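You operate a simulated robot arm through the tools that you are given. There is no shell and no other tool. Be economical: measure what you need, move in short steps, check, and stop when the job is done.

You run a simulated two-armed robot. Do the job below in one go: nothing can be reset, and whatever is moved stays where it is left.

## Task
Stand the 190 mm bracket on the grey plate and lock it down.
Fine: it goes between the guides; slide each cleat over its foot, then tighten that cleat's star knob. Set down upright: what you pick out.

Only the result counts: the job must be done as asked and must still hold three seconds after the hand-in. Knocking over, shifting, dropping, spilling or breaking anything else fails it.

## Robot
Two 6-joint arms with two-finger grippers on one trunk, on a base that drives. Base frame: it is fixed to the floor where the robot stands at the start and does not move with it; the origin is under the middle of the robot, x ahead of it, y to its left, z up. Units: mm, rad, N and s.
The left shoulder is at the start at [60, 143, 900], the right one opposite. With the tool pointing down near the work surface each hand reaches from about 320 to 720 mm from the robot's upright axis, wherever it stands, measured 20 degrees to its own side. Places, roughly: hex bolt four [700, 400, 800]; hex bolt one [500, 400, 800]; hex bolt three [500, 200, 800]; hex bolt two [700, 200, 800]; middle of the grey plate [600, 300, 800]; orange cleat [500, 300, 800]; orange star knob [600, 300, 800]; teal cleat [700, 300, 800]; teal star knob [700, 300, 800]. Payload 2.45 kg a hand.
The tool frame of a hand sits at the grasp point between the pads (the TCP): z along the fingers, y along the line on which they close. The tips reach 26 mm beyond it. Largest opening 96 mm; the body of the gripper starts 69 mm behind the TCP.
Orientation is told as [roll, pitch, yaw] about the base's x, y, z axes, in that order, counted from this pose: with the fingers straight down and closing along the base's y, the tool's x points along the base's -x, its y along +y and its z along -z.

## Interface
- The arms move only by the tool drive_tool. It takes "left_rows", "right_rows" or both (then of equal length, played together; a hand with none holds still); each is a list of rows, each an object (a shift or turn left out is 0, a gripper value left out holds the last) with "translation": the shift along the tool's x, y, z in mm, a list of three; "angular": the turn, a rotation vector about the tool's x, y, z in rad, a list of three; "jaw": the opening in per cent of the stroke, from 0 (shut) to 100 (fully open). In form: [{"translation": [x, y, z], "angular": [rx, ry, rz], "jaw": jaw}, ...]. A call has 1 to 10 rows; each row is the pose to reach, as a shift and turn from the pose commanded when the call began, along the tool's axes at that moment. A row lasts 0.2 s, in which the tool goes at most 50 mm and 0.15 rad; a call with a longer step from one row to the next is refused whole, and so is a gripper value outside its range. Where a pose cannot be reached the arm comes as near as it can. A force on the tool above 40 N (or 10 N above the force at the start of the call, whichever is more), or a blocked arm, ends the call early, and 0.2 s more pass. The fingers move at their own pace and stop on an object; they squeeze with about 27 N. The grip force told is the motor's: it shows also when the fingers shut on nothing. Time passes only in rows, and 0.2 s behind the last, so rows that repeat a pose let the fingers close. The reply holds the time, the measured pose of the TCP, the force on the tool along the base axes, the opening and the grip force, in the units named above and with some noise, with the torque about the TCP (base axes, N m) and any sound that the robot's microphone picked up.
- Cameras (640 x 400 px; columns grow to the right, rows downward): "scene" is now at [128.3, 17.3, 1492]; the picture's right is [0.24, -0.97, -0.00], its down [-0.83, -0.21, -0.52] and it looks along [0.51, 0.13, -0.85] (base axes); focal length 249 px, centre (320, 200). "left" rides on the left gripper at [82, -3, -98] in its tool frame; the picture's right is [0.04, 1.00, 0.00], its down [-0.73, 0.03, -0.68] and it looks along [-0.68, 0.03, 0.73] (tool axes); focal length 256 px, centre (320, 200). "right" rides on the right gripper at [82, 3, -98] in its tool frame; the picture's right is [-0.04, 1.00, 0.00], its down [-0.73, -0.03, -0.68] and it looks along [-0.68, -0.03, 0.73] (tool axes); focal length 256 px, centre (320, 200). There is no depth. A picture from a camera that has moved, and an enlarged one, comes with that camera's place and axes in the base frame and with its lens.
- grab_frame(camera): a new picture of that camera. It takes no simulated time.
- raise_lower(by): slides the trunk up (or, below 0, down) by that many mm; the arms and the scene camera ride with it, the base frame stays. It gives what a move gives, with no picture.
- drive_base(legs): drives the robot by 1 to 6 legs, each [ahead, turn to the left] in mm and rad, along the robot's own axes; the way and the turn of a leg run together, so that a leg with both is an arc; at most 1500 mm and 3.142 rad a leg. The arms and the cameras ride along, it lands a little off, and it stops where it bumps. It gives what a move gives.
- aim_head(pan, tilt): turns the head with the scene camera to pan (to the left, within 1.501 rad either way) and tilt (down, from -0.506 to 1.204), counted from straight ahead of the robot. It gives what a move gives.
- enlarge(camera, box): a new picture of the part [left, top, right, bottom] of that camera's present view, enlarged. It takes no simulated time.
- finish_job(): hands the job in; it is judged then, once.

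Go step by step. Nothing tells you exact positions but the pictures and the camera data: compare them with the known pose of the tool, close in by small moves and look again before you grip or let go. The budget is 120 turns and 92 pictures, counting those below and the enlarged ones. Unless the task says otherwise, let go and move clear before handing in, and close with one line.

The tools are called after ">>>" as a command line: name --argument value ..., lists and objects as JSON in quotes. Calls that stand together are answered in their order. drive_tool: Moves the arms, as the interface text tells. Its arguments: {"type":"object","properties":{"left_rows":{"type":"array"},"right_rows":{"type":"array"}},"required":[]} The other tools are called the same way: raise_lower (by) slides the trunk up or down; drive_base (legs) drives the base; aim_head (pan, tilt) turns the head that bears the scene camera; grab_frame (camera) takes a picture; enlarge (camera, box) takes an enlarged picture of a part of a camera's view; finish_job () hands the job in.

At the start:

```text
clock: 0.0
left_position: [390.5, 369.5, 1094.2]
left_tool_rot: [0.0, -0.001, -0.016]
left_contact_force: [0.4, 0.0, -0.5]
left_torque: [-0.03, 0.02, 0.01]
left_width: 96.0
left_gripper_force: 0.2
right_position: [368.0, -45.4, 1102.0]
right_tool_rot: [-0.001, 0.0, -0.014]
right_contact_force: [-0.2, -0.3, -0.4]
right_torque: [-0.01, -0.01, 0.02]
right_width: 96.2
right_gripper_force: 0.0
trunk travel left (down, up): [-525.0, 65.0]
robot x, y, heading: [-0.4, 3.1, 0.001]
head pan, tilt: [0.244, 1.019]
```

scene: 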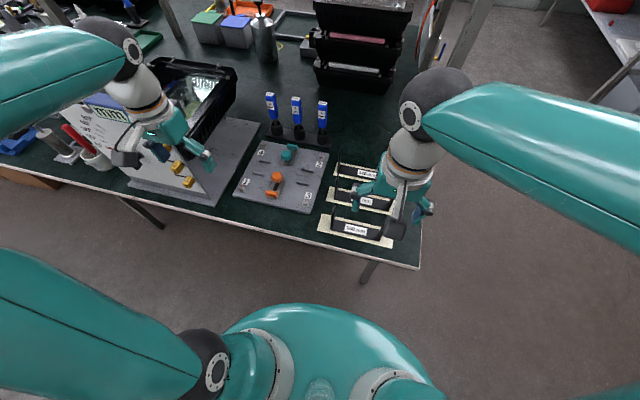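
right: 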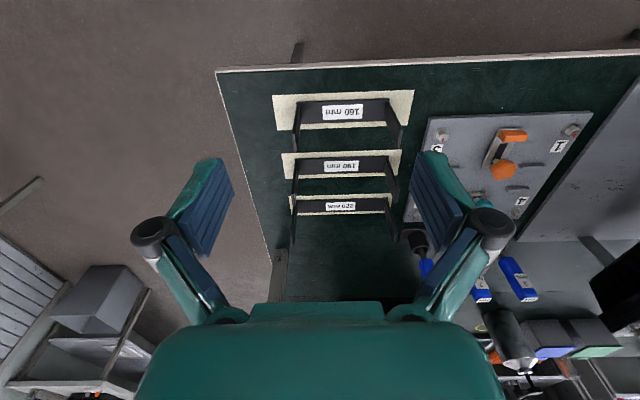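
left: 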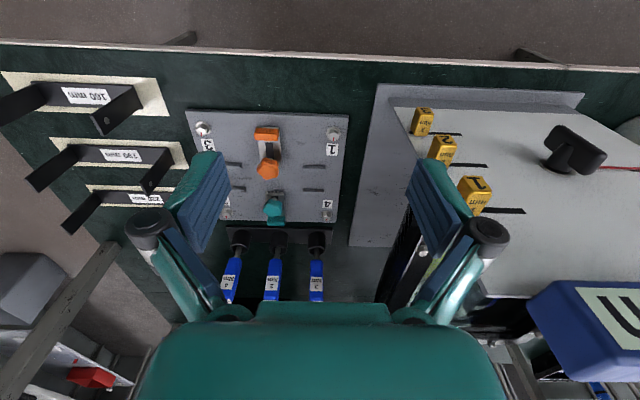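

I see a grey plate with orange and teal cleats, and three brackets to its right (160, 190 and 220 by the labels). I'll zoom in on the brackets and the plate.

>>> enlarge --camera "scene" --box '[220, 80, 420, 250]'

>>> enlarge --camera "right" --box '[250, 70, 610, 280]'

>>> enlarge --camera "left" --box '[0, 60, 360, 310]'

```text
2.35 times, centred on (320, 165) of scene
camera zoom: at [128.3, 17.3, 1492.0], right [0.24, -0.97, 0.0], down [-0.83, -0.21, -0.52], along [0.51, 0.13, -0.85], focal length 586 px, centre (320, 282)
```

zoom: 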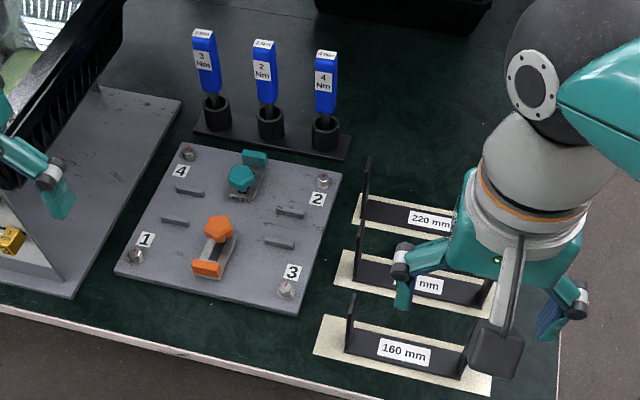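

```text
1.78 times, centred on (430, 175) of right
camera zoom: at [285.9, -41.8, 1198.8], right [0.05, 1.0, 0.0], down [0.73, -0.04, 0.68], along [0.68, -0.04, -0.73], focal length 455 px, centre (124, 244)
```

zoom: 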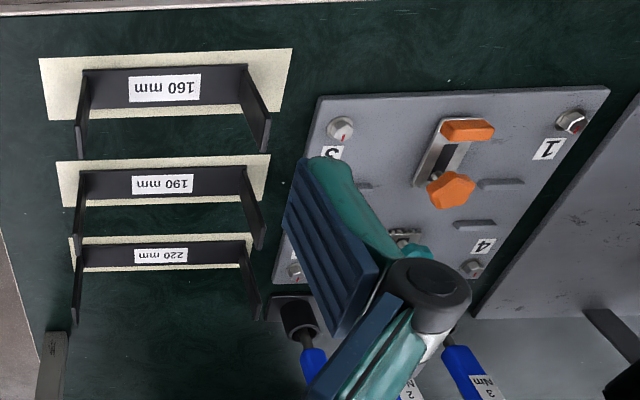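

```text
1.60 times, centred on (180, 185) of left
camera zoom: at [309.0, 367.8, 1193.0], right [-0.03, 1.0, 0.0], down [0.73, 0.02, 0.68], along [0.68, 0.02, -0.73], focal length 410 px, centre (544, 224)
```

zoom: 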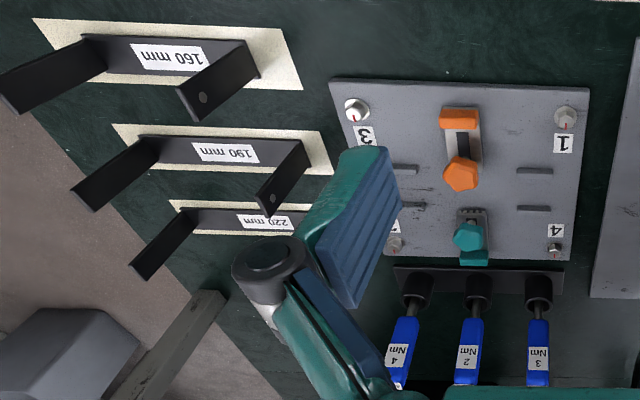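

The brackets stand around x 464, 570 and 680 at y -18, with the 190 in the middle. I'll move the right arm out of the scene camera's way, then look closer at the bracket and plate.

>>> drive_tool --right_rows '[{"translation": [0, -40, -20]}, {"translation": [0, -80, -40]}, {"translation": [0, -120, -40]}, {"translation": [0, -160, -40]}, {"translation": [0, -200, -40]}]' --left_rows '[{"translation": [0, -40, 0]}, {"translation": [0, -75, 0]}, {"translation": [0, -75, 0]}, {"translation": [0, -75, 0]}, {"translation": [0, -75, 0]}]'

>>> aim_head --pan 0.2 --tilt 0.9

>>> enlarge --camera "scene" --box '[300, 130, 440, 220]'

>>> enlarge --camera "left" --box '[220, 80, 420, 240]'

>>> grab_frame --camera "scene"

```text
clock: 1.2
left_position: [388.4, 293.5, 1094.2]
left_tool_rot: [-0.001, 0.0, -0.014]
left_contact_force: [-0.3, 0.4, 0.6]
left_torque: [0.02, -0.01, 0.0]
left_width: 95.9
left_gripper_force: 0.1
right_position: [366.3, -245.7, 1142.1]
right_tool_rot: [0.0, 0.001, -0.011]
right_contact_force: [0.1, -0.1, -0.3]
right_torque: [0.0, -0.04, 0.01]
right_width: 96.1
right_gripper_force: 0.1
trunk travel left (down, up): [-525.0, 65.0]
robot x, y, heading: [-1.1, -0.9, -0.002]
head pan, tilt: [0.244, 1.019]
```

```text
clock: 1.9
left_position: [389.9, 293.8, 1094.7]
left_tool_rot: [0.0, 0.001, -0.013]
left_contact_force: [-0.9, 0.6, -0.3]
left_torque: [-0.03, 0.01, 0.02]
left_width: 95.8
left_gripper_force: 0.0
right_position: [364.5, -244.4, 1142.1]
right_tool_rot: [-0.001, 0.0, -0.014]
right_contact_force: [1.2, -0.2, -0.4]
right_torque: [-0.04, -0.01, 0.02]
right_width: 96.1
right_gripper_force: 0.0
trunk travel left (down, up): [-525.0, 65.0]
robot x, y, heading: [3.9, -0.8, -0.002]
head pan, tilt: [0.201, 0.901]
```

```text
4.44 times, centred on (370, 175) of scene
camera zoom: at [135.8, 15.7, 1500.5], right [0.2, -0.98, 0.0], down [-0.77, -0.16, -0.62], along [0.61, 0.12, -0.78], focal length 1107 px, centre (98, 311)
```

zoom: 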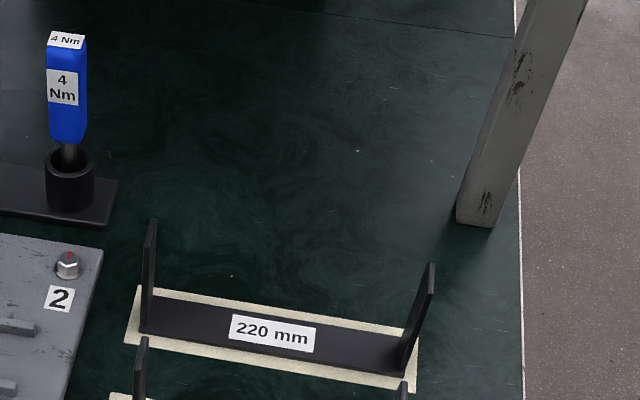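

```text
2.50 times, centred on (320, 160) of left
camera zoom: at [308.1, 293.0, 1193.6], right [-0.03, 1.0, 0.0], down [0.73, 0.02, 0.68], along [0.68, 0.02, -0.73], focal length 640 px, centre (320, 300)
```

zoom: 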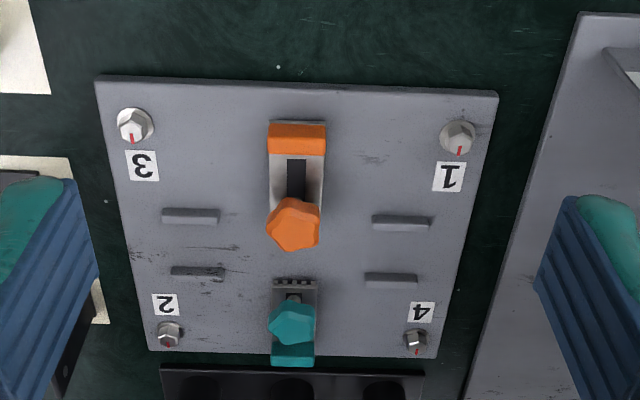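

```text
83 pictures are left
camera scene: at [135.8, 15.7, 1500.5], right [0.2, -0.98, 0.0], down [-0.77, -0.16, -0.62], along [0.61, 0.12, -0.78], focal length 249 px, centre (320, 200)
```

scene: 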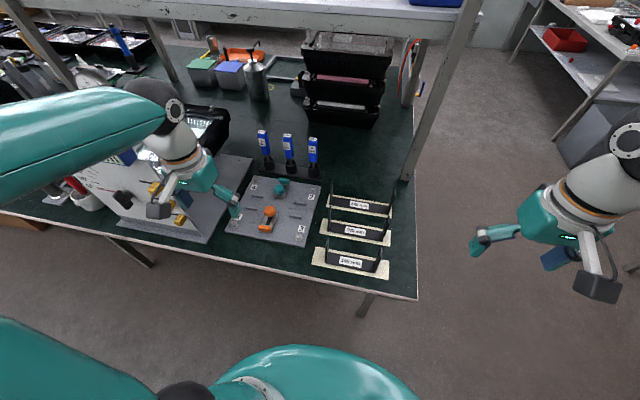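

The 190 bracket is a U with its web on the mat, legs up, lying along y, and the guides run along y too. Next is a closer look at the cleats.

>>> drive_tool --left_rows '[{"translation": [-15, 0, 40]}, {"translation": [-30, 0, 80]}, {"translation": [-45, 0, 120]}, {"translation": [-50, 0, 150]}, {"translation": [-50, 0, 150]}]'

>>> grab_frame --camera "left"

>>> enlarge --camera "scene" --box '[310, 180, 400, 290]'

```text
clock: 3.1
left_position: [438.4, 291.9, 944.2]
left_tool_rot: [0.0, 0.0, -0.013]
left_contact_force: [0.4, 0.7, 0.8]
left_torque: [0.0, 0.01, -0.06]
left_width: 95.9
left_gripper_force: 0.2
right_position: [366.1, -244.0, 1142.1]
right_tool_rot: [-0.002, 0.001, -0.014]
right_contact_force: [-0.3, -0.8, -0.2]
right_torque: [0.05, -0.03, 0.01]
right_width: 96.1
right_gripper_force: 0.1
trunk travel left (down, up): [-525.0, 65.0]
robot x, y, heading: [1.2, -2.7, 0.003]
head pan, tilt: [0.201, 0.901]
```

```text
82 pictures are left
camera left: at [357.1, 291.6, 1043.2], right [-0.03, 1.0, 0.0], down [0.73, 0.02, 0.68], along [0.68, 0.02, -0.73], focal length 256 px, centre (320, 200)
```

left: 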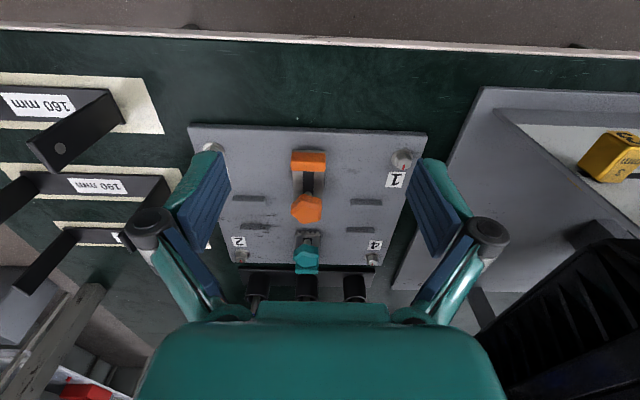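

```text
3.64 times, centred on (355, 235) of scene
camera zoom: at [135.6, 15.7, 1500.6], right [0.2, -0.98, 0.0], down [-0.77, -0.16, -0.62], along [0.61, 0.12, -0.78], focal length 906 px, centre (193, 73)
```

zoom: 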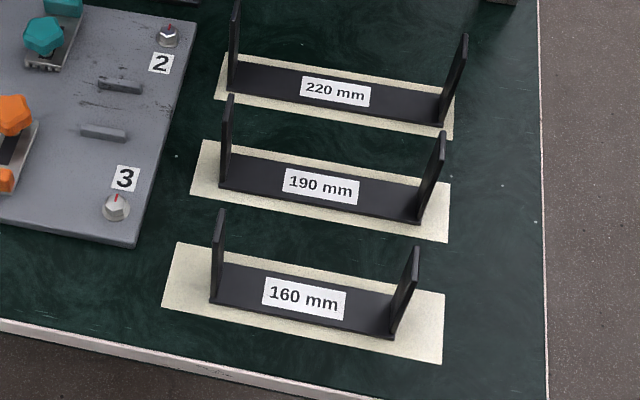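

I'll enlarge the cleats and take a low view of the 190 bracket.

>>> enlarge --camera "left" --box '[220, 120, 400, 290]'

>>> enlarge --camera "scene" --box '[225, 160, 325, 250]'

```text
2.35 times, centred on (310, 205) of left
camera zoom: at [357.1, 291.6, 1043.2], right [-0.03, 1.0, 0.0], down [0.73, 0.02, 0.68], along [0.68, 0.02, -0.73], focal length 602 px, centre (344, 188)
```

zoom: 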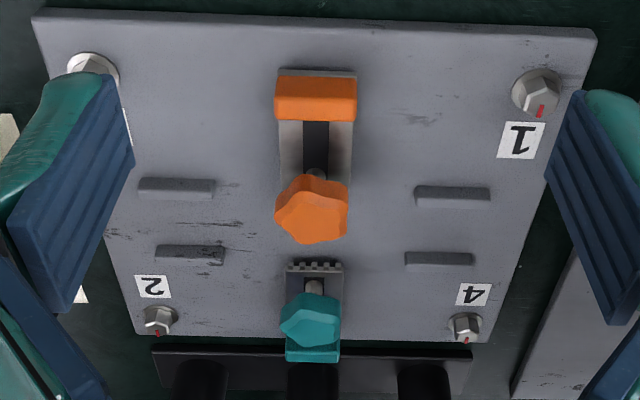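

```text
4.44 times, centred on (275, 205) of scene
camera zoom: at [135.6, 15.7, 1500.6], right [0.2, -0.98, 0.0], down [-0.77, -0.16, -0.62], along [0.61, 0.12, -0.78], focal length 1107 px, centre (520, 178)
```

zoom: 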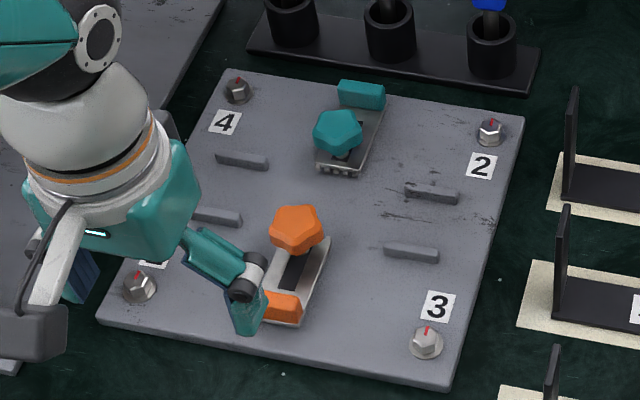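

Both cleats are retracted (tabs outside, knobs inside), so the bracket's web fits between the guides. My estimate of the plate height is noisy, so I'll touch a bare spot with the closed left fingers to measure it.

>>> drive_tool --left_rows '[{"translation": [-40, 10, 0], "jaw": 0}, {"translation": [-80, 20, 0]}, {"translation": [-120, 30, 0]}, {"translation": [-160, 40, 0]}, {"translation": [-190, 45, 0]}, {"translation": [-190, 45, 40]}, {"translation": [-190, 45, 80]}, {"translation": [-190, 45, 100]}, {"translation": [-190, 45, 100]}]'

>>> grab_frame --camera "left"

>>> enlarge --camera "scene" --box '[215, 140, 335, 250]'

```text
clock: 5.1
left_position: [630.3, 334.6, 842.2]
left_tool_rot: [-0.001, -0.002, -0.013]
left_contact_force: [0.7, -0.7, -0.3]
left_torque: [0.01, 0.02, 0.0]
left_width: 0.0
left_gripper_force: 27.3
right_position: [366.4, -245.4, 1142.0]
right_tool_rot: [0.0, 0.0, -0.013]
right_contact_force: [1.1, -0.5, 0.7]
right_torque: [0.03, 0.04, 0.01]
right_width: 96.0
right_gripper_force: 0.0
trunk travel left (down, up): [-525.0, 65.0]
robot x, y, heading: [-2.8, -1.8, 0.004]
head pan, tilt: [0.201, 0.901]
```

```text
78 pictures are left
camera left: at [548.9, 334.5, 942.4], right [-0.03, 1.0, 0.0], down [0.73, 0.02, 0.68], along [0.68, 0.02, -0.73], focal length 256 px, centre (320, 200)
```

left: 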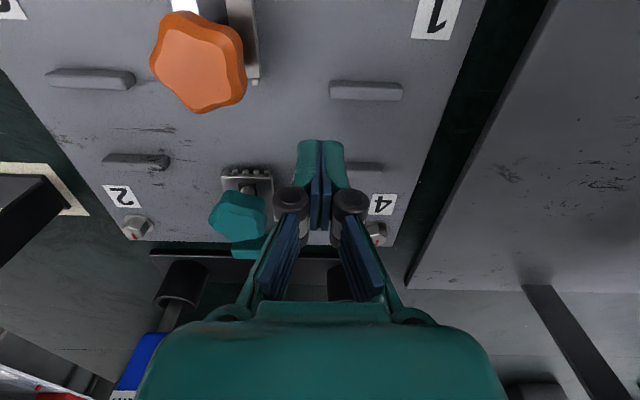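

```text
3.64 times, centred on (275, 195) of scene
camera zoom: at [136.1, 15.7, 1500.5], right [0.2, -0.98, 0.0], down [-0.77, -0.16, -0.62], along [0.61, 0.12, -0.78], focal length 906 px, centre (484, 218)
```

zoom: 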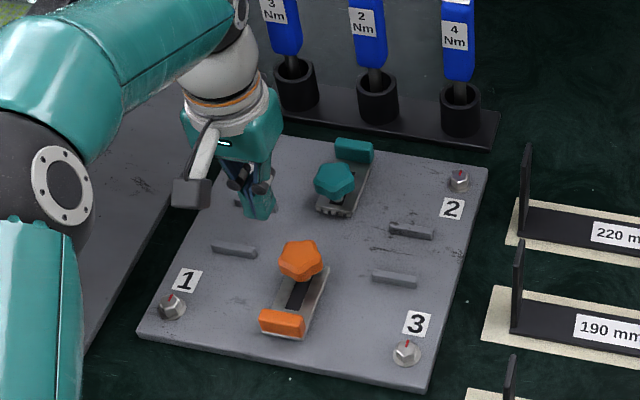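

The fingertips hover between the guides (about x 603 and 660). I'll lower them slowly until they touch.

>>> drive_tool --left_rows '[{"translation": [0, 0, 4]}, {"translation": [0, 0, 8]}, {"translation": [0, 0, 12]}, {"translation": [0, 0, 16]}, {"translation": [0, 0, 20]}, {"translation": [0, 0, 23]}, {"translation": [0, 0, 26]}, {"translation": [0, 0, 29]}, {"translation": [0, 0, 32]}, {"translation": [0, 0, 35]}]'

```text
clock: 7.3
left_position: [630.2, 336.4, 808.5]
left_tool_rot: [0.0, 0.0, -0.015]
left_contact_force: [-0.1, 0.4, 0.1]
left_torque: [0.02, -0.04, -0.05]
left_width: 0.1
left_gripper_force: 27.2
right_position: [365.0, -245.2, 1143.0]
right_tool_rot: [0.001, -0.002, -0.014]
right_contact_force: [0.0, -0.3, 0.1]
right_torque: [0.01, -0.03, -0.02]
right_width: 96.0
right_gripper_force: 0.0
trunk travel left (down, up): [-525.0, 65.0]
robot x, y, heading: [-2.3, -2.4, -0.001]
head pan, tilt: [0.201, 0.901]
```

No contact yet with the tips at about z 782, so I'll go further down in 2 mm steps.

>>> drive_tool --left_rows '[{"translation": [0, 0, 2]}, {"translation": [0, 0, 4]}, {"translation": [0, 0, 6]}, {"translation": [0, 0, 8]}, {"translation": [0, 0, 10]}, {"translation": [0, 0, 12]}, {"translation": [0, 0, 14]}, {"translation": [0, 0, 16]}, {"translation": [0, 0, 18]}, {"translation": [0, 0, 20]}]'

>>> grab_frame --camera "left"

```text
clock: 9.4
left_position: [631.6, 335.9, 799.0]
left_tool_rot: [0.003, -0.011, -0.012]
left_contact_force: [-9.2, -2.2, 17.8]
left_torque: [-0.02, 0.44, 0.03]
left_width: 0.1
left_gripper_force: 28.5
right_position: [364.5, -245.7, 1142.6]
right_tool_rot: [-0.001, 0.001, -0.014]
right_contact_force: [-0.6, 0.0, -0.5]
right_torque: [0.02, 0.01, -0.01]
right_width: 95.6
right_gripper_force: 0.1
trunk travel left (down, up): [-525.0, 65.0]
robot x, y, heading: [1.3, -0.6, 0.0]
head pan, tilt: [0.201, 0.901]
stopped in row 10 (left hand): the force on the tool passed its limit at 42 N (the readings are from after the stop); the commanded pose is now the measured one
```

```text
76 pictures are left
camera left: at [549.4, 334.3, 897.4], right [-0.03, 1.0, 0.0], down [0.73, 0.02, 0.69], along [0.69, 0.02, -0.73], focal length 256 px, centre (320, 200)
```

left: 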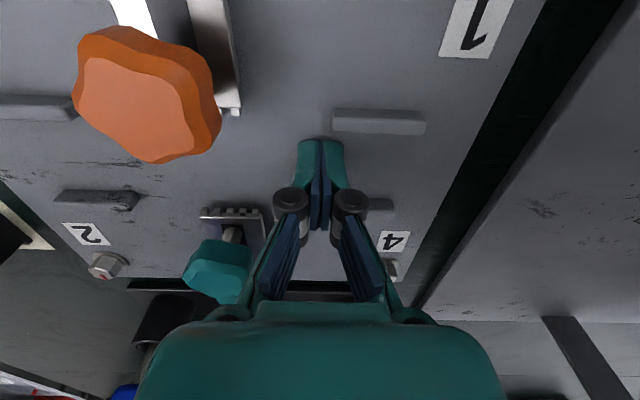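

The plate top is at about z 773, and the guide midpoint is about (634, 282). I'll raise the left hand and move it over the bracket's +y leg to look.

>>> drive_tool --left_rows '[{"translation": [0, 0, -45]}, {"translation": [0, 0, -90]}, {"translation": [0, 0, -135]}, {"translation": [0, -5, -165]}, {"translation": [20, -50, -165], "jaw": 60}, {"translation": [40, -95, -165]}, {"translation": [60, -140, -165]}, {"translation": [80, -185, -165]}, {"translation": [90, -230, -165]}, {"translation": [90, -258, -165]}]'

>>> grab_frame --camera "left"

```text
clock: 11.6
left_position: [538.5, 78.8, 960.4]
left_tool_rot: [0.001, -0.007, -0.013]
left_contact_force: [-0.2, 0.3, -0.1]
left_torque: [0.0, -0.02, -0.02]
left_width: 57.7
left_gripper_force: 0.0
right_position: [366.9, -246.0, 1142.6]
right_tool_rot: [-0.001, 0.0, -0.014]
right_contact_force: [0.4, -0.3, 0.3]
right_torque: [-0.02, -0.03, -0.02]
right_width: 95.8
right_gripper_force: 0.1
trunk travel left (down, up): [-525.0, 65.0]
robot x, y, heading: [1.0, 3.3, 0.001]
head pan, tilt: [0.201, 0.901]
```

```text
75 pictures are left
camera left: at [455.7, 77.1, 1058.8], right [-0.03, 1.0, 0.0], down [0.73, 0.02, 0.68], along [0.68, 0.02, -0.73], focal length 256 px, centre (320, 200)
```

left: 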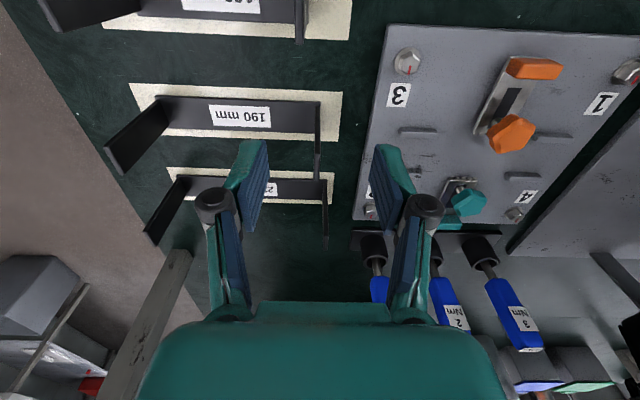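

>>> enlarge --camera "left" --box '[90, 70, 350, 260]'

```text
2.11 times, centred on (220, 165) of left
camera zoom: at [455.7, 77.1, 1058.8], right [-0.03, 1.0, 0.0], down [0.73, 0.02, 0.68], along [0.68, 0.02, -0.73], focal length 539 px, centre (530, 274)
```

zoom: 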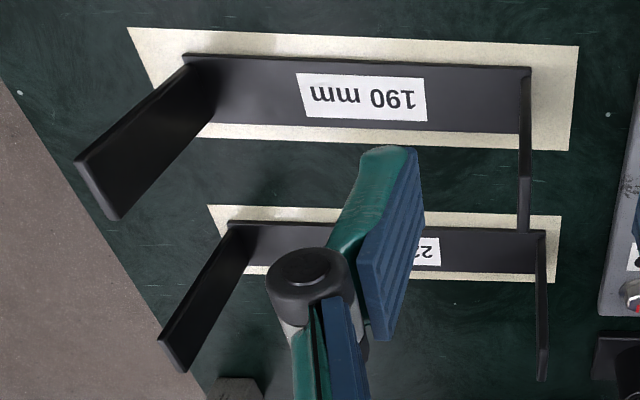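

The 190 bracket's web spans about x 574–613 and y -109 to 79, with legs roughly 100 mm tall. I'll hover over the +y leg and look before descending.

>>> drive_tool --left_rows '[{"translation": [-30, -1, 0], "jaw": 70}, {"translation": [-55, -1, 0]}, {"translation": [-55, -1, 35]}, {"translation": [-55, -1, 60]}, {"translation": [-55, -1, 60]}]'

>>> grab_frame --camera "left"

>>> enlarge --camera "scene" --box '[290, 150, 430, 290]'

```text
clock: 12.8
left_position: [594.0, 78.4, 899.4]
left_tool_rot: [0.001, -0.008, -0.014]
left_contact_force: [-0.2, -0.1, -0.3]
left_torque: [0.03, 0.02, 0.02]
left_width: 67.3
left_gripper_force: 0.1
right_position: [365.7, -245.4, 1142.5]
right_tool_rot: [0.001, 0.0, -0.013]
right_contact_force: [1.0, 0.0, -0.1]
right_torque: [0.01, 0.01, -0.04]
right_width: 96.1
right_gripper_force: 0.0
trunk travel left (down, up): [-525.0, 65.0]
robot x, y, heading: [-0.8, -2.8, 0.002]
head pan, tilt: [0.201, 0.901]
```

```text
73 pictures are left
camera left: at [511.0, 75.9, 998.6], right [-0.03, 1.0, 0.0], down [0.73, 0.02, 0.69], along [0.69, 0.02, -0.73], focal length 256 px, centre (320, 200)
```

left: 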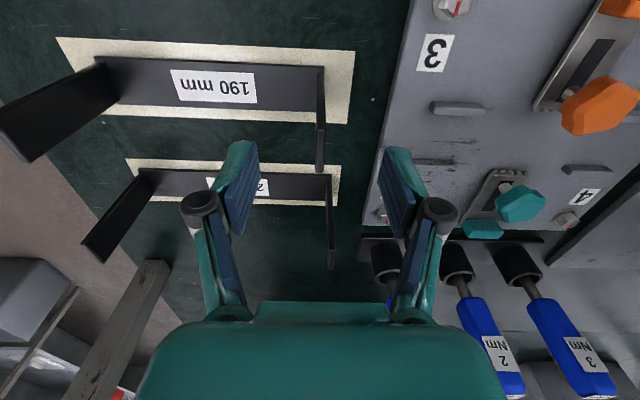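

```text
2.86 times, centred on (360, 220) of scene
camera zoom: at [135.9, 15.7, 1500.5], right [0.2, -0.98, 0.0], down [-0.77, -0.16, -0.62], along [0.61, 0.12, -0.78], focal length 712 px, centre (206, 143)
```

zoom: 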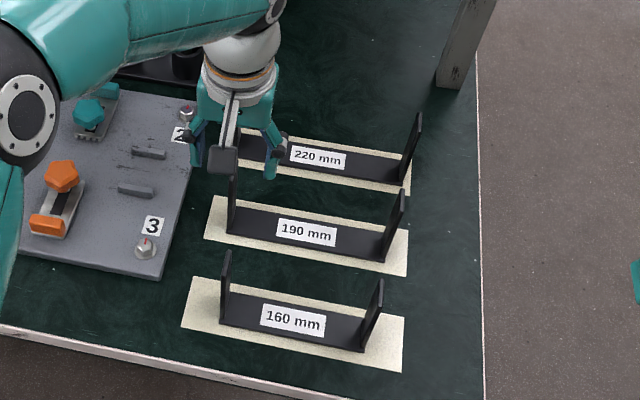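

The leg is centred between the open fingers. I'll descend and close on it.

>>> drive_tool --left_rows '[{"translation": [0, 0, 20]}, {"translation": [0, 0, 40]}, {"translation": [0, 0, 60]}, {"translation": [0, 0, 75]}, {"translation": [0, 0, 82]}, {"translation": [0, 0, 82]}]'

>>> grab_frame --camera "left"

```text
clock: 14.2
left_position: [593.2, 77.3, 817.1]
left_tool_rot: [0.003, -0.008, -0.011]
left_contact_force: [0.1, -0.5, 0.7]
left_torque: [-0.03, 0.01, 0.0]
left_width: 67.3
left_gripper_force: 0.0
right_position: [365.6, -245.5, 1142.8]
right_tool_rot: [0.001, 0.0, -0.015]
right_contact_force: [-0.5, 0.1, 0.6]
right_torque: [-0.01, -0.02, -0.02]
right_width: 96.0
right_gripper_force: 0.1
trunk travel left (down, up): [-525.0, 65.0]
robot x, y, heading: [-0.2, 0.2, 0.001]
head pan, tilt: [0.201, 0.901]
```

```text
71 pictures are left
camera left: at [511.8, 76.4, 916.4], right [-0.03, 1.0, 0.0], down [0.73, 0.02, 0.69], along [0.69, 0.02, -0.73], focal length 256 px, centre (320, 200)
```

left: 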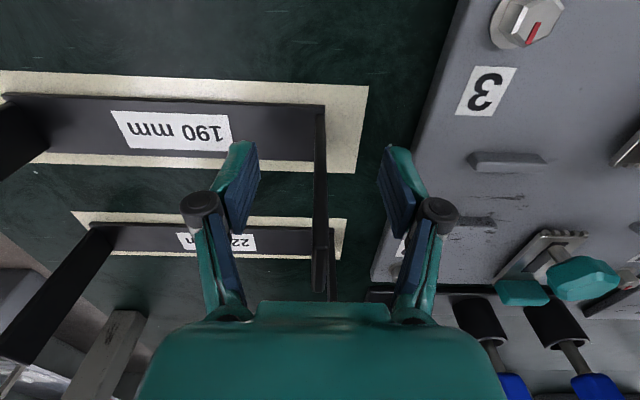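

>>> drive_tool --left_rows '[{"jaw": 0}, {"jaw": 0}, {"jaw": 0}, {"jaw": 0}, {"jaw": 0}]'

>>> grab_frame --camera "left"

```text
clock: 15.4
left_position: [593.5, 78.0, 817.7]
left_tool_rot: [0.003, -0.008, -0.013]
left_contact_force: [-0.3, -0.4, -0.4]
left_torque: [-0.01, -0.04, -0.08]
left_width: 5.8
left_gripper_force: 27.0
right_position: [366.0, -243.6, 1143.3]
right_tool_rot: [-0.001, 0.0, -0.014]
right_contact_force: [-0.2, 1.0, -0.3]
right_torque: [-0.01, -0.01, 0.03]
right_width: 96.2
right_gripper_force: 0.1
trunk travel left (down, up): [-525.0, 65.0]
robot x, y, heading: [4.0, 0.4, 0.0]
head pan, tilt: [0.201, 0.901]
```

```text
70 pictures are left
camera left: at [511.8, 76.4, 916.5], right [-0.03, 1.0, 0.0], down [0.73, 0.02, 0.68], along [0.68, 0.02, -0.73], focal length 256 px, centre (320, 200)
```

left: 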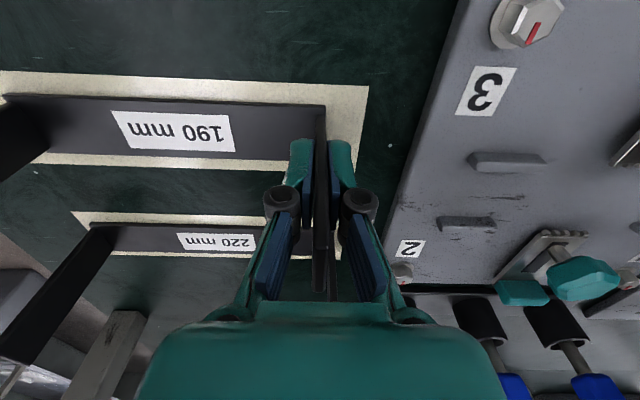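

The leg is gripped, and it is 5.8 mm thick. I'll lift slightly and check the load.

>>> drive_tool --left_rows '[{"translation": [0, 0, -4]}, {"translation": [0, 0, -8]}, {"translation": [0, 0, -14]}, {"translation": [0, 0, -20]}, {"translation": [0, 0, -20]}]'

>>> grab_frame --camera "left"

>>> enlarge --camera "scene" --box '[290, 150, 430, 290]'

```text
clock: 16.6
left_position: [594.1, 77.8, 837.0]
left_tool_rot: [0.0, -0.007, -0.013]
left_contact_force: [0.0, -0.5, -2.4]
left_torque: [0.23, 0.04, 0.0]
left_width: 5.9
left_gripper_force: 27.3
right_position: [366.5, -244.3, 1142.3]
right_tool_rot: [0.0, -0.001, -0.015]
right_contact_force: [0.9, 0.0, -0.4]
right_torque: [0.04, -0.01, -0.01]
right_width: 96.0
right_gripper_force: 0.0
trunk travel left (down, up): [-525.0, 65.0]
robot x, y, heading: [1.4, -0.6, 0.0]
head pan, tilt: [0.201, 0.901]
```

```text
69 pictures are left
camera left: at [512.1, 76.1, 936.2], right [-0.03, 1.0, 0.0], down [0.73, 0.02, 0.68], along [0.68, 0.02, -0.73], focal length 256 px, centre (320, 200)
```

left: 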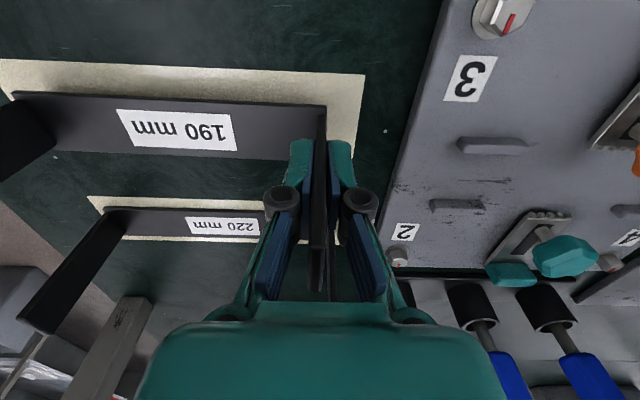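

```text
2.86 times, centred on (360, 220) of scene
camera zoom: at [136.4, 15.7, 1500.5], right [0.2, -0.98, 0.0], down [-0.77, -0.16, -0.62], along [0.61, 0.12, -0.78], focal length 712 px, centre (206, 143)
```

zoom: 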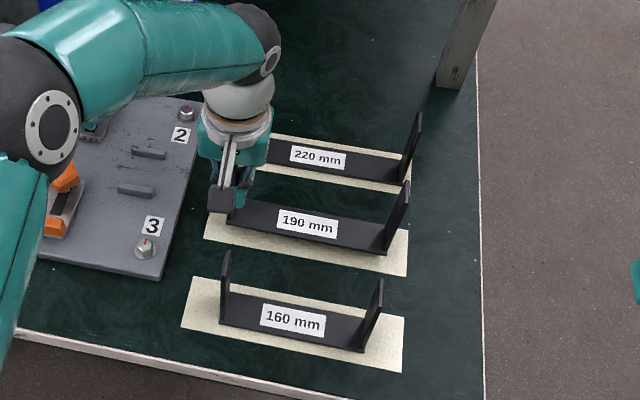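

The bracket weighs about 0.25 kg and hangs level. I'll raise it and carry it over the plate to just above the guides.

>>> drive_tool --left_rows '[{"translation": [0, 0, -40]}, {"translation": [0, 0, -80]}, {"translation": [0, 0, -95]}, {"translation": [-5, 40, -95]}, {"translation": [-10, 80, -95]}, {"translation": [-15, 120, -95]}, {"translation": [-20, 160, -95]}, {"translation": [-25, 200, -95]}, {"translation": [-31, 240, -95]}, {"translation": [-35, 270, -95]}]'

>>> drive_tool --left_rows '[{"translation": [-2, 14, 0]}, {"translation": [-3, 26, 0]}, {"translation": [-3, 26, 0]}]'

>>> grab_frame --camera "left"

>>> enlarge --camera "scene" --box '[200, 130, 350, 260]'

```text
clock: 18.8
left_position: [631.5, 348.2, 932.7]
left_tool_rot: [0.0, -0.008, -0.016]
left_contact_force: [0.8, 0.2, -2.8]
left_torque: [0.18, 0.04, 0.01]
left_width: 6.0
left_gripper_force: 27.1
right_position: [367.1, -244.2, 1142.1]
right_tool_rot: [-0.001, 0.001, -0.013]
right_contact_force: [-0.7, 0.8, 0.5]
right_torque: [-0.02, -0.02, -0.02]
right_width: 96.2
right_gripper_force: 0.0
trunk travel left (down, up): [-525.0, 65.0]
robot x, y, heading: [-0.0, 3.3, -0.003]
head pan, tilt: [0.201, 0.901]
```

```text
clock: 19.6
left_position: [634.5, 372.4, 932.9]
left_tool_rot: [0.003, -0.006, -0.013]
left_contact_force: [-0.8, 0.8, -2.9]
left_torque: [0.23, 0.01, 0.01]
left_width: 5.8
left_gripper_force: 27.5
right_position: [366.1, -245.0, 1142.7]
right_tool_rot: [0.0, 0.001, -0.014]
right_contact_force: [0.5, 0.3, 0.1]
right_torque: [-0.03, 0.01, 0.0]
right_width: 96.2
right_gripper_force: 0.2
trunk travel left (down, up): [-525.0, 65.0]
robot x, y, heading: [-1.7, -1.2, -0.002]
head pan, tilt: [0.201, 0.901]
```

```text
67 pictures are left
camera left: at [552.8, 371.4, 1031.9], right [-0.03, 1.0, 0.0], down [0.73, 0.02, 0.68], along [0.68, 0.02, -0.73], focal length 256 px, centre (320, 200)
```

left: 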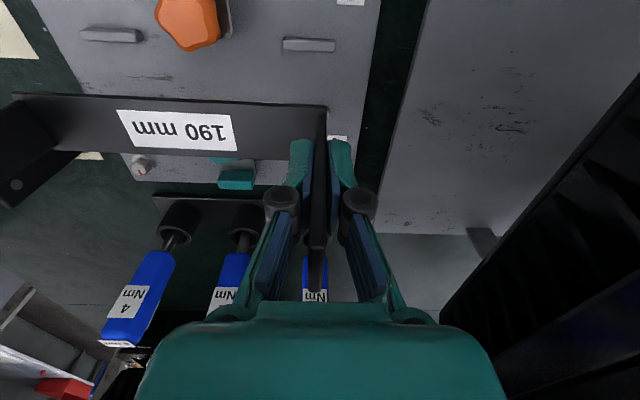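

```text
3.08 times, centred on (275, 195) of scene
camera zoom: at [136.4, 15.9, 1500.5], right [0.2, -0.98, 0.0], down [-0.77, -0.16, -0.62], along [0.61, 0.12, -0.78], focal length 766 px, centre (458, 215)
```

zoom: 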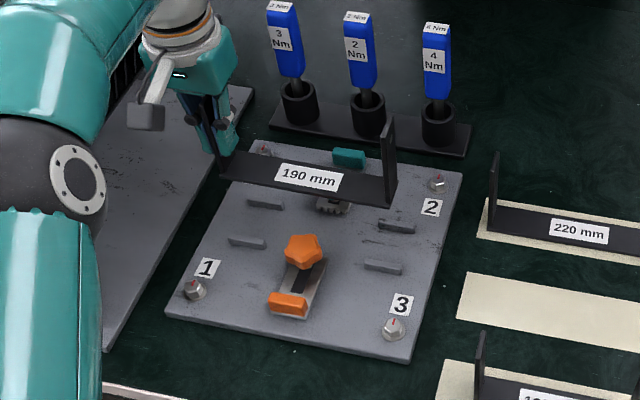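

The web is at x 615–654 and the slot between the guides is about 609–660, so the alignment is good. I'll descend to just above the guide tops and check.

>>> drive_tool --left_rows '[{"translation": [0, 0, 25]}, {"translation": [0, 0, 50]}, {"translation": [0, 0, 70]}, {"translation": [0, 0, 80]}, {"translation": [0, 0, 85]}, {"translation": [0, 0, 85]}]'

>>> grab_frame --camera "left"

>>> enlarge --camera "scene" --box '[215, 140, 335, 250]'

```text
clock: 21.0
left_position: [636.4, 373.9, 848.0]
left_tool_rot: [0.003, -0.008, -0.012]
left_contact_force: [-0.3, -0.7, -2.4]
left_torque: [0.22, 0.01, -0.03]
left_width: 5.8
left_gripper_force: 27.1
right_position: [366.3, -245.5, 1143.2]
right_tool_rot: [0.0, 0.0, -0.015]
right_contact_force: [-0.4, -0.4, -0.2]
right_torque: [-0.01, 0.0, 0.02]
right_width: 96.1
right_gripper_force: 0.1
trunk travel left (down, up): [-525.0, 65.0]
robot x, y, heading: [-0.8, 1.4, -0.001]
head pan, tilt: [0.201, 0.901]
```

```text
65 pictures are left
camera left: at [553.7, 371.7, 946.8], right [-0.03, 1.0, 0.0], down [0.73, 0.02, 0.69], along [0.68, 0.02, -0.73], focal length 256 px, centre (320, 200)
```

left: 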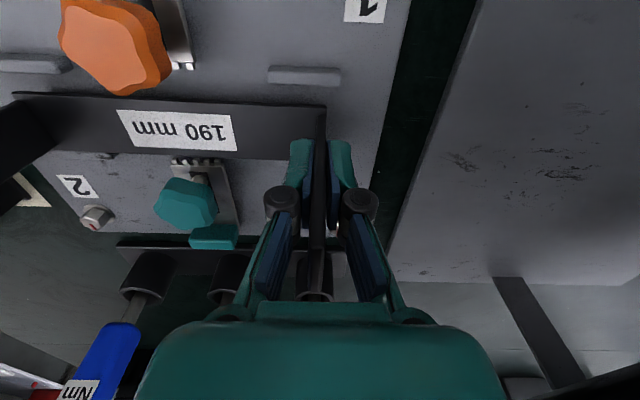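

```text
3.64 times, centred on (275, 195) of scene
camera zoom: at [136.3, 15.9, 1500.5], right [0.2, -0.98, 0.0], down [-0.77, -0.16, -0.62], along [0.61, 0.12, -0.78], focal length 906 px, centre (484, 218)
```

zoom: 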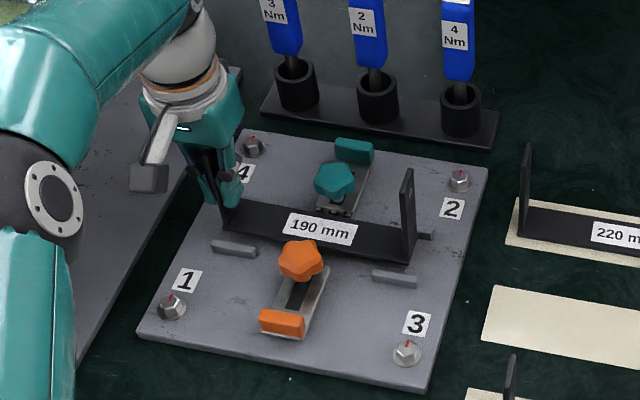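

It is lined up between the guides, so I'll lower it slowly to contact.

>>> drive_tool --left_rows '[{"translation": [0, 0, 4]}, {"translation": [0, 0, 8]}, {"translation": [0, 0, 11]}, {"translation": [0, 0, 13]}, {"translation": [0, 0, 14.5]}, {"translation": [0, 0, 16]}, {"translation": [0, 0, 17]}, {"translation": [0, 0, 18]}]'

>>> grab_frame --camera "left"

```text
clock: 22.8
left_position: [635.2, 373.7, 832.1]
left_tool_rot: [0.004, -0.01, -0.012]
left_contact_force: [0.0, 2.0, 7.5]
left_torque: [0.03, 0.2, -0.02]
left_width: 5.9
left_gripper_force: 26.7
right_position: [365.2, -245.2, 1142.3]
right_tool_rot: [0.0, 0.001, -0.014]
right_contact_force: [-0.7, 1.0, 0.5]
right_torque: [0.03, -0.03, 0.0]
right_width: 96.2
right_gripper_force: 0.0
trunk travel left (down, up): [-525.0, 65.0]
robot x, y, heading: [-2.3, 0.4, -0.003]
head pan, tilt: [0.201, 0.901]
```

```text
63 pictures are left
camera left: at [553.3, 371.9, 930.3], right [-0.03, 1.0, 0.0], down [0.73, 0.02, 0.69], along [0.69, 0.02, -0.73], focal length 256 px, centre (320, 200)
```

left: 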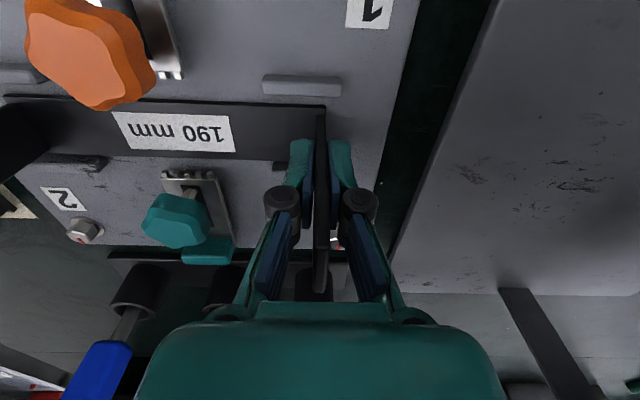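

>>> enlarge --camera "left" --box '[0, 60, 360, 200]'

>>> enlarge --camera "scene" --box '[235, 165, 325, 235]'

```text
1.78 times, centred on (180, 130) of left
camera zoom: at [553.3, 371.9, 930.3], right [-0.03, 1.0, 0.0], down [0.73, 0.02, 0.69], along [0.69, 0.02, -0.73], focal length 455 px, centre (569, 324)
```

zoom: 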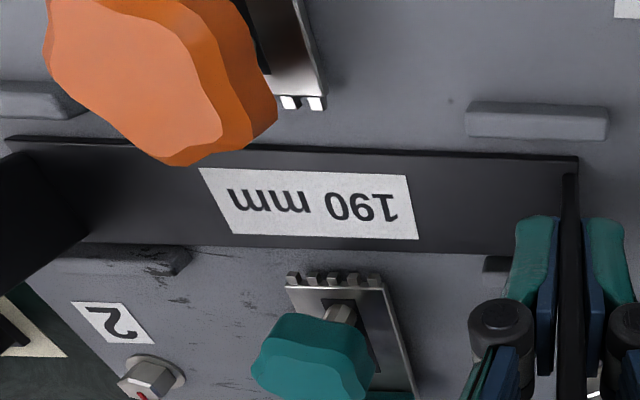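

```text
5.71 times, centred on (280, 200) of scene
camera zoom: at [135.2, 15.5, 1500.7], right [0.2, -0.98, 0.0], down [-0.77, -0.16, -0.62], along [0.61, 0.12, -0.78], focal length 1423 px, centre (549, 200)
```

zoom: 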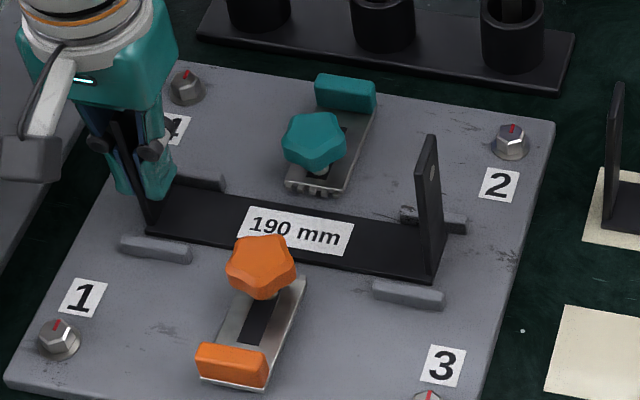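

The bracket sits flat between all four guides with its label up. I'll open the jaws and lift away.

>>> drive_tool --left_rows '[{"jaw": 20}, {"jaw": 40}, {"jaw": 40}, {"jaw": 40, "translation": [0, 0, -25]}, {"translation": [0, 0, -60]}, {"translation": [0, 0, -100]}, {"translation": [0, 0, -140]}]'

>>> grab_frame --camera "left"

>>> enlarge --camera "scene" --box '[215, 140, 335, 250]'

```text
clock: 24.4
left_position: [636.0, 371.6, 971.3]
left_tool_rot: [0.002, -0.008, -0.011]
left_contact_force: [0.8, -0.1, 0.2]
left_torque: [-0.02, 0.0, 0.01]
left_width: 38.4
left_gripper_force: 0.1
right_position: [365.2, -245.3, 1141.7]
right_tool_rot: [0.0, 0.0, -0.015]
right_contact_force: [0.2, -0.3, 0.6]
right_torque: [0.02, -0.03, 0.0]
right_width: 96.1
right_gripper_force: 0.0
trunk travel left (down, up): [-525.0, 65.0]
robot x, y, heading: [1.2, 1.2, 0.001]
head pan, tilt: [0.201, 0.901]
```

```text
60 pictures are left
camera left: at [553.2, 371.3, 1070.2], right [-0.03, 1.0, 0.0], down [0.73, 0.02, 0.68], along [0.68, 0.02, -0.73], focal length 256 px, centre (320, 200)
```

left: 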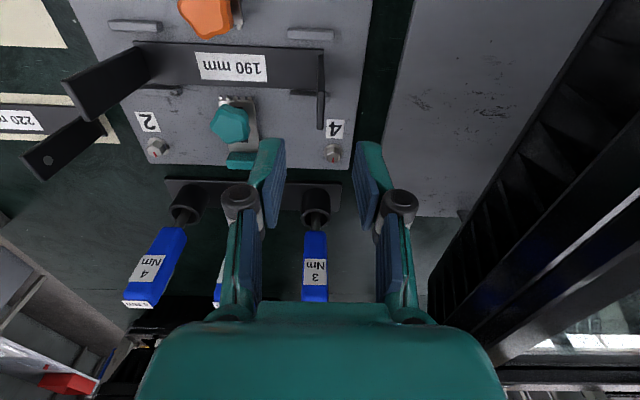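

```text
3.64 times, centred on (275, 195) of scene
camera zoom: at [136.0, 15.5, 1500.5], right [0.2, -0.98, 0.0], down [-0.77, -0.16, -0.62], along [0.61, 0.12, -0.78], focal length 906 px, centre (484, 218)
```

zoom: 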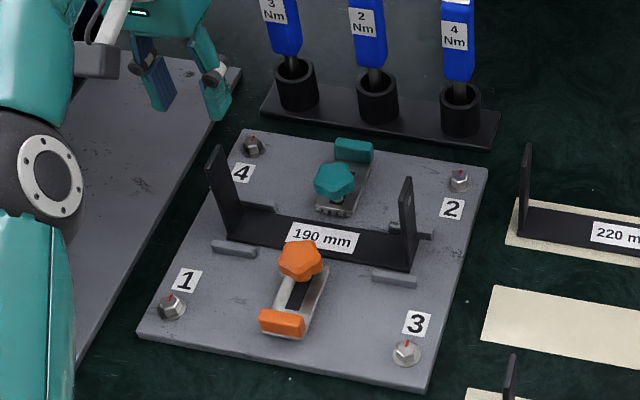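

The bracket is in place. Next I'll bring the closed left fingers in front of the orange tab, to push it in +x.

>>> drive_tool --left_rows '[{"translation": [40, 0, 0], "jaw": 0}, {"translation": [80, -20, 0]}, {"translation": [115, -50, 0]}, {"translation": [135, -75, 0]}, {"translation": [138, -91, 0]}, {"translation": [138, -91, 40]}, {"translation": [138, -91, 80]}, {"translation": [138, -91, 110]}, {"translation": [138, -91, 110]}]'

>>> grab_frame --camera "left"

>>> enlarge --camera "scene" --box '[215, 140, 335, 250]'

```text
clock: 26.4
left_position: [496.1, 283.2, 859.6]
left_tool_rot: [0.001, -0.008, -0.012]
left_contact_force: [0.2, -1.1, -0.6]
left_torque: [-0.01, -0.02, 0.0]
left_width: 0.0
left_gripper_force: 27.4
right_position: [365.9, -244.0, 1141.4]
right_tool_rot: [0.0, -0.001, -0.013]
right_contact_force: [-0.3, -0.1, 0.5]
right_torque: [0.01, -0.05, -0.02]
right_width: 96.1
right_gripper_force: 0.0
trunk travel left (down, up): [-525.0, 65.0]
robot x, y, heading: [-2.7, -0.3, -0.002]
head pan, tilt: [0.201, 0.901]
```

```text
58 pictures are left
camera left: at [414.1, 282.4, 957.8], right [-0.03, 1.0, 0.0], down [0.73, 0.02, 0.69], along [0.69, 0.02, -0.73], focal length 256 px, centre (320, 200)
```

left: 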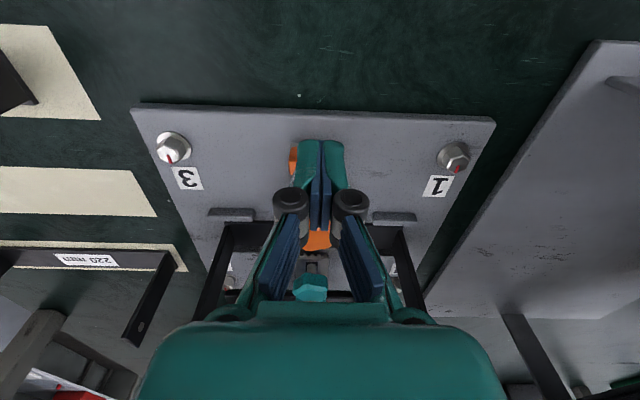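

```text
3.64 times, centred on (275, 195) of scene
camera zoom: at [135.5, 15.6, 1500.6], right [0.2, -0.98, 0.0], down [-0.77, -0.16, -0.62], along [0.61, 0.12, -0.78], focal length 906 px, centre (484, 218)
```

zoom: 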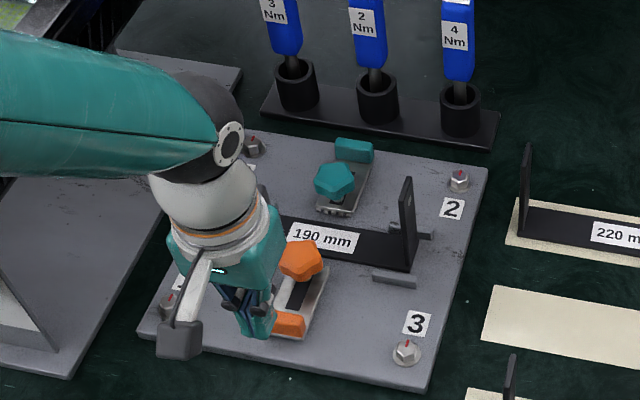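

>>> drive_tool --left_rows '[{"translation": [0, 0, 15]}, {"translation": [0, 0, 30]}, {"translation": [0, 0, 40]}, {"translation": [0, 0, 46]}, {"translation": [0, 0, 46]}]'

>>> grab_frame --camera "left"

>>> enlarge --camera "scene" --box '[245, 180, 315, 240]'

```text
clock: 27.6
left_position: [496.4, 283.9, 812.6]
left_tool_rot: [0.002, -0.007, -0.013]
left_contact_force: [-0.8, 0.5, -0.1]
left_torque: [0.02, 0.0, -0.01]
left_width: 0.1
left_gripper_force: 27.3
right_position: [366.4, -244.9, 1142.8]
right_tool_rot: [0.001, -0.001, -0.014]
right_contact_force: [-0.2, -1.0, 0.4]
right_torque: [-0.02, 0.0, 0.0]
right_width: 96.1
right_gripper_force: 0.0
trunk travel left (down, up): [-525.0, 65.0]
robot x, y, heading: [-0.7, -3.0, -0.001]
head pan, tilt: [0.201, 0.901]
```

```text
56 pictures are left
camera left: at [414.4, 282.9, 911.8], right [-0.03, 1.0, 0.0], down [0.73, 0.02, 0.69], along [0.68, 0.02, -0.73], focal length 256 px, centre (320, 200)
```

left: 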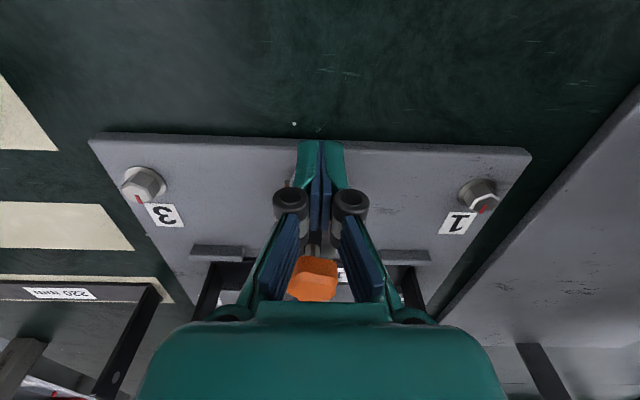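

```text
6.67 times, centred on (280, 210) of scene
camera zoom: at [135.9, 15.8, 1500.5], right [0.2, -0.98, 0.0], down [-0.77, -0.16, -0.62], along [0.61, 0.12, -0.78], focal length 1660 px, centre (587, 133)
```

zoom: 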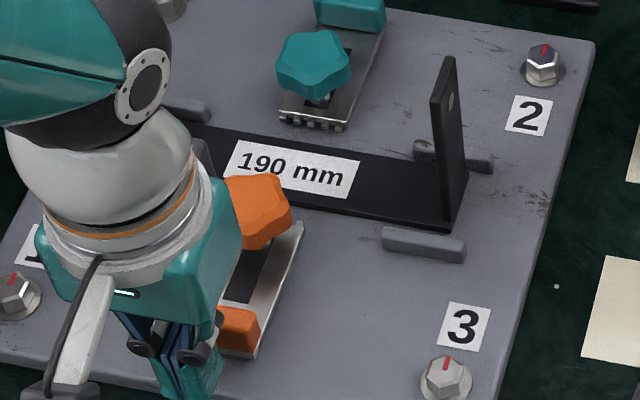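

The fingers are in front of the tab, low enough to push. I'll push +x gently in small steps.

>>> drive_tool --left_rows '[{"translation": [-6, 0, 0]}, {"translation": [-12, 0, 0]}, {"translation": [-16, 0, 0]}, {"translation": [-20, 0, 0]}, {"translation": [-24, 0, 0]}, {"translation": [-28, 0, 0]}, {"translation": [-32, 0, 0]}, {"translation": [-36, 0, 0]}, {"translation": [-40, 0, 0]}, {"translation": [-40, 0, 0]}]'

>>> enlarge --camera "scene" --box '[245, 180, 315, 240]'

```text
clock: 29.8
left_position: [531.8, 283.7, 813.7]
left_tool_rot: [0.002, -0.003, -0.014]
left_contact_force: [-21.2, 1.0, -0.1]
left_torque: [0.32, 0.46, -0.01]
left_width: 5.9
left_gripper_force: 28.5
right_position: [363.3, -244.6, 1143.6]
right_tool_rot: [0.001, 0.0, -0.013]
right_contact_force: [0.8, 0.0, 0.1]
right_torque: [0.02, -0.03, 0.01]
right_width: 95.9
right_gripper_force: 0.0
trunk travel left (down, up): [-525.0, 65.0]
robot x, y, heading: [-0.9, 1.0, 0.001]
head pan, tilt: [0.201, 0.901]
```

```text
6.67 times, centred on (280, 210) of scene
camera zoom: at [133.1, 15.8, 1500.8], right [0.2, -0.98, 0.0], down [-0.77, -0.16, -0.62], along [0.61, 0.12, -0.78], focal length 1660 px, centre (587, 133)
```

zoom: 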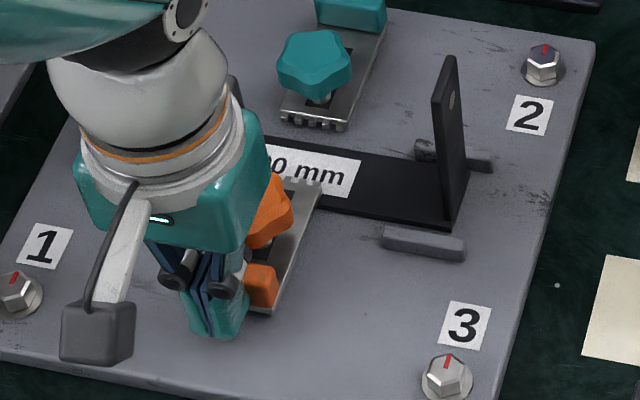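

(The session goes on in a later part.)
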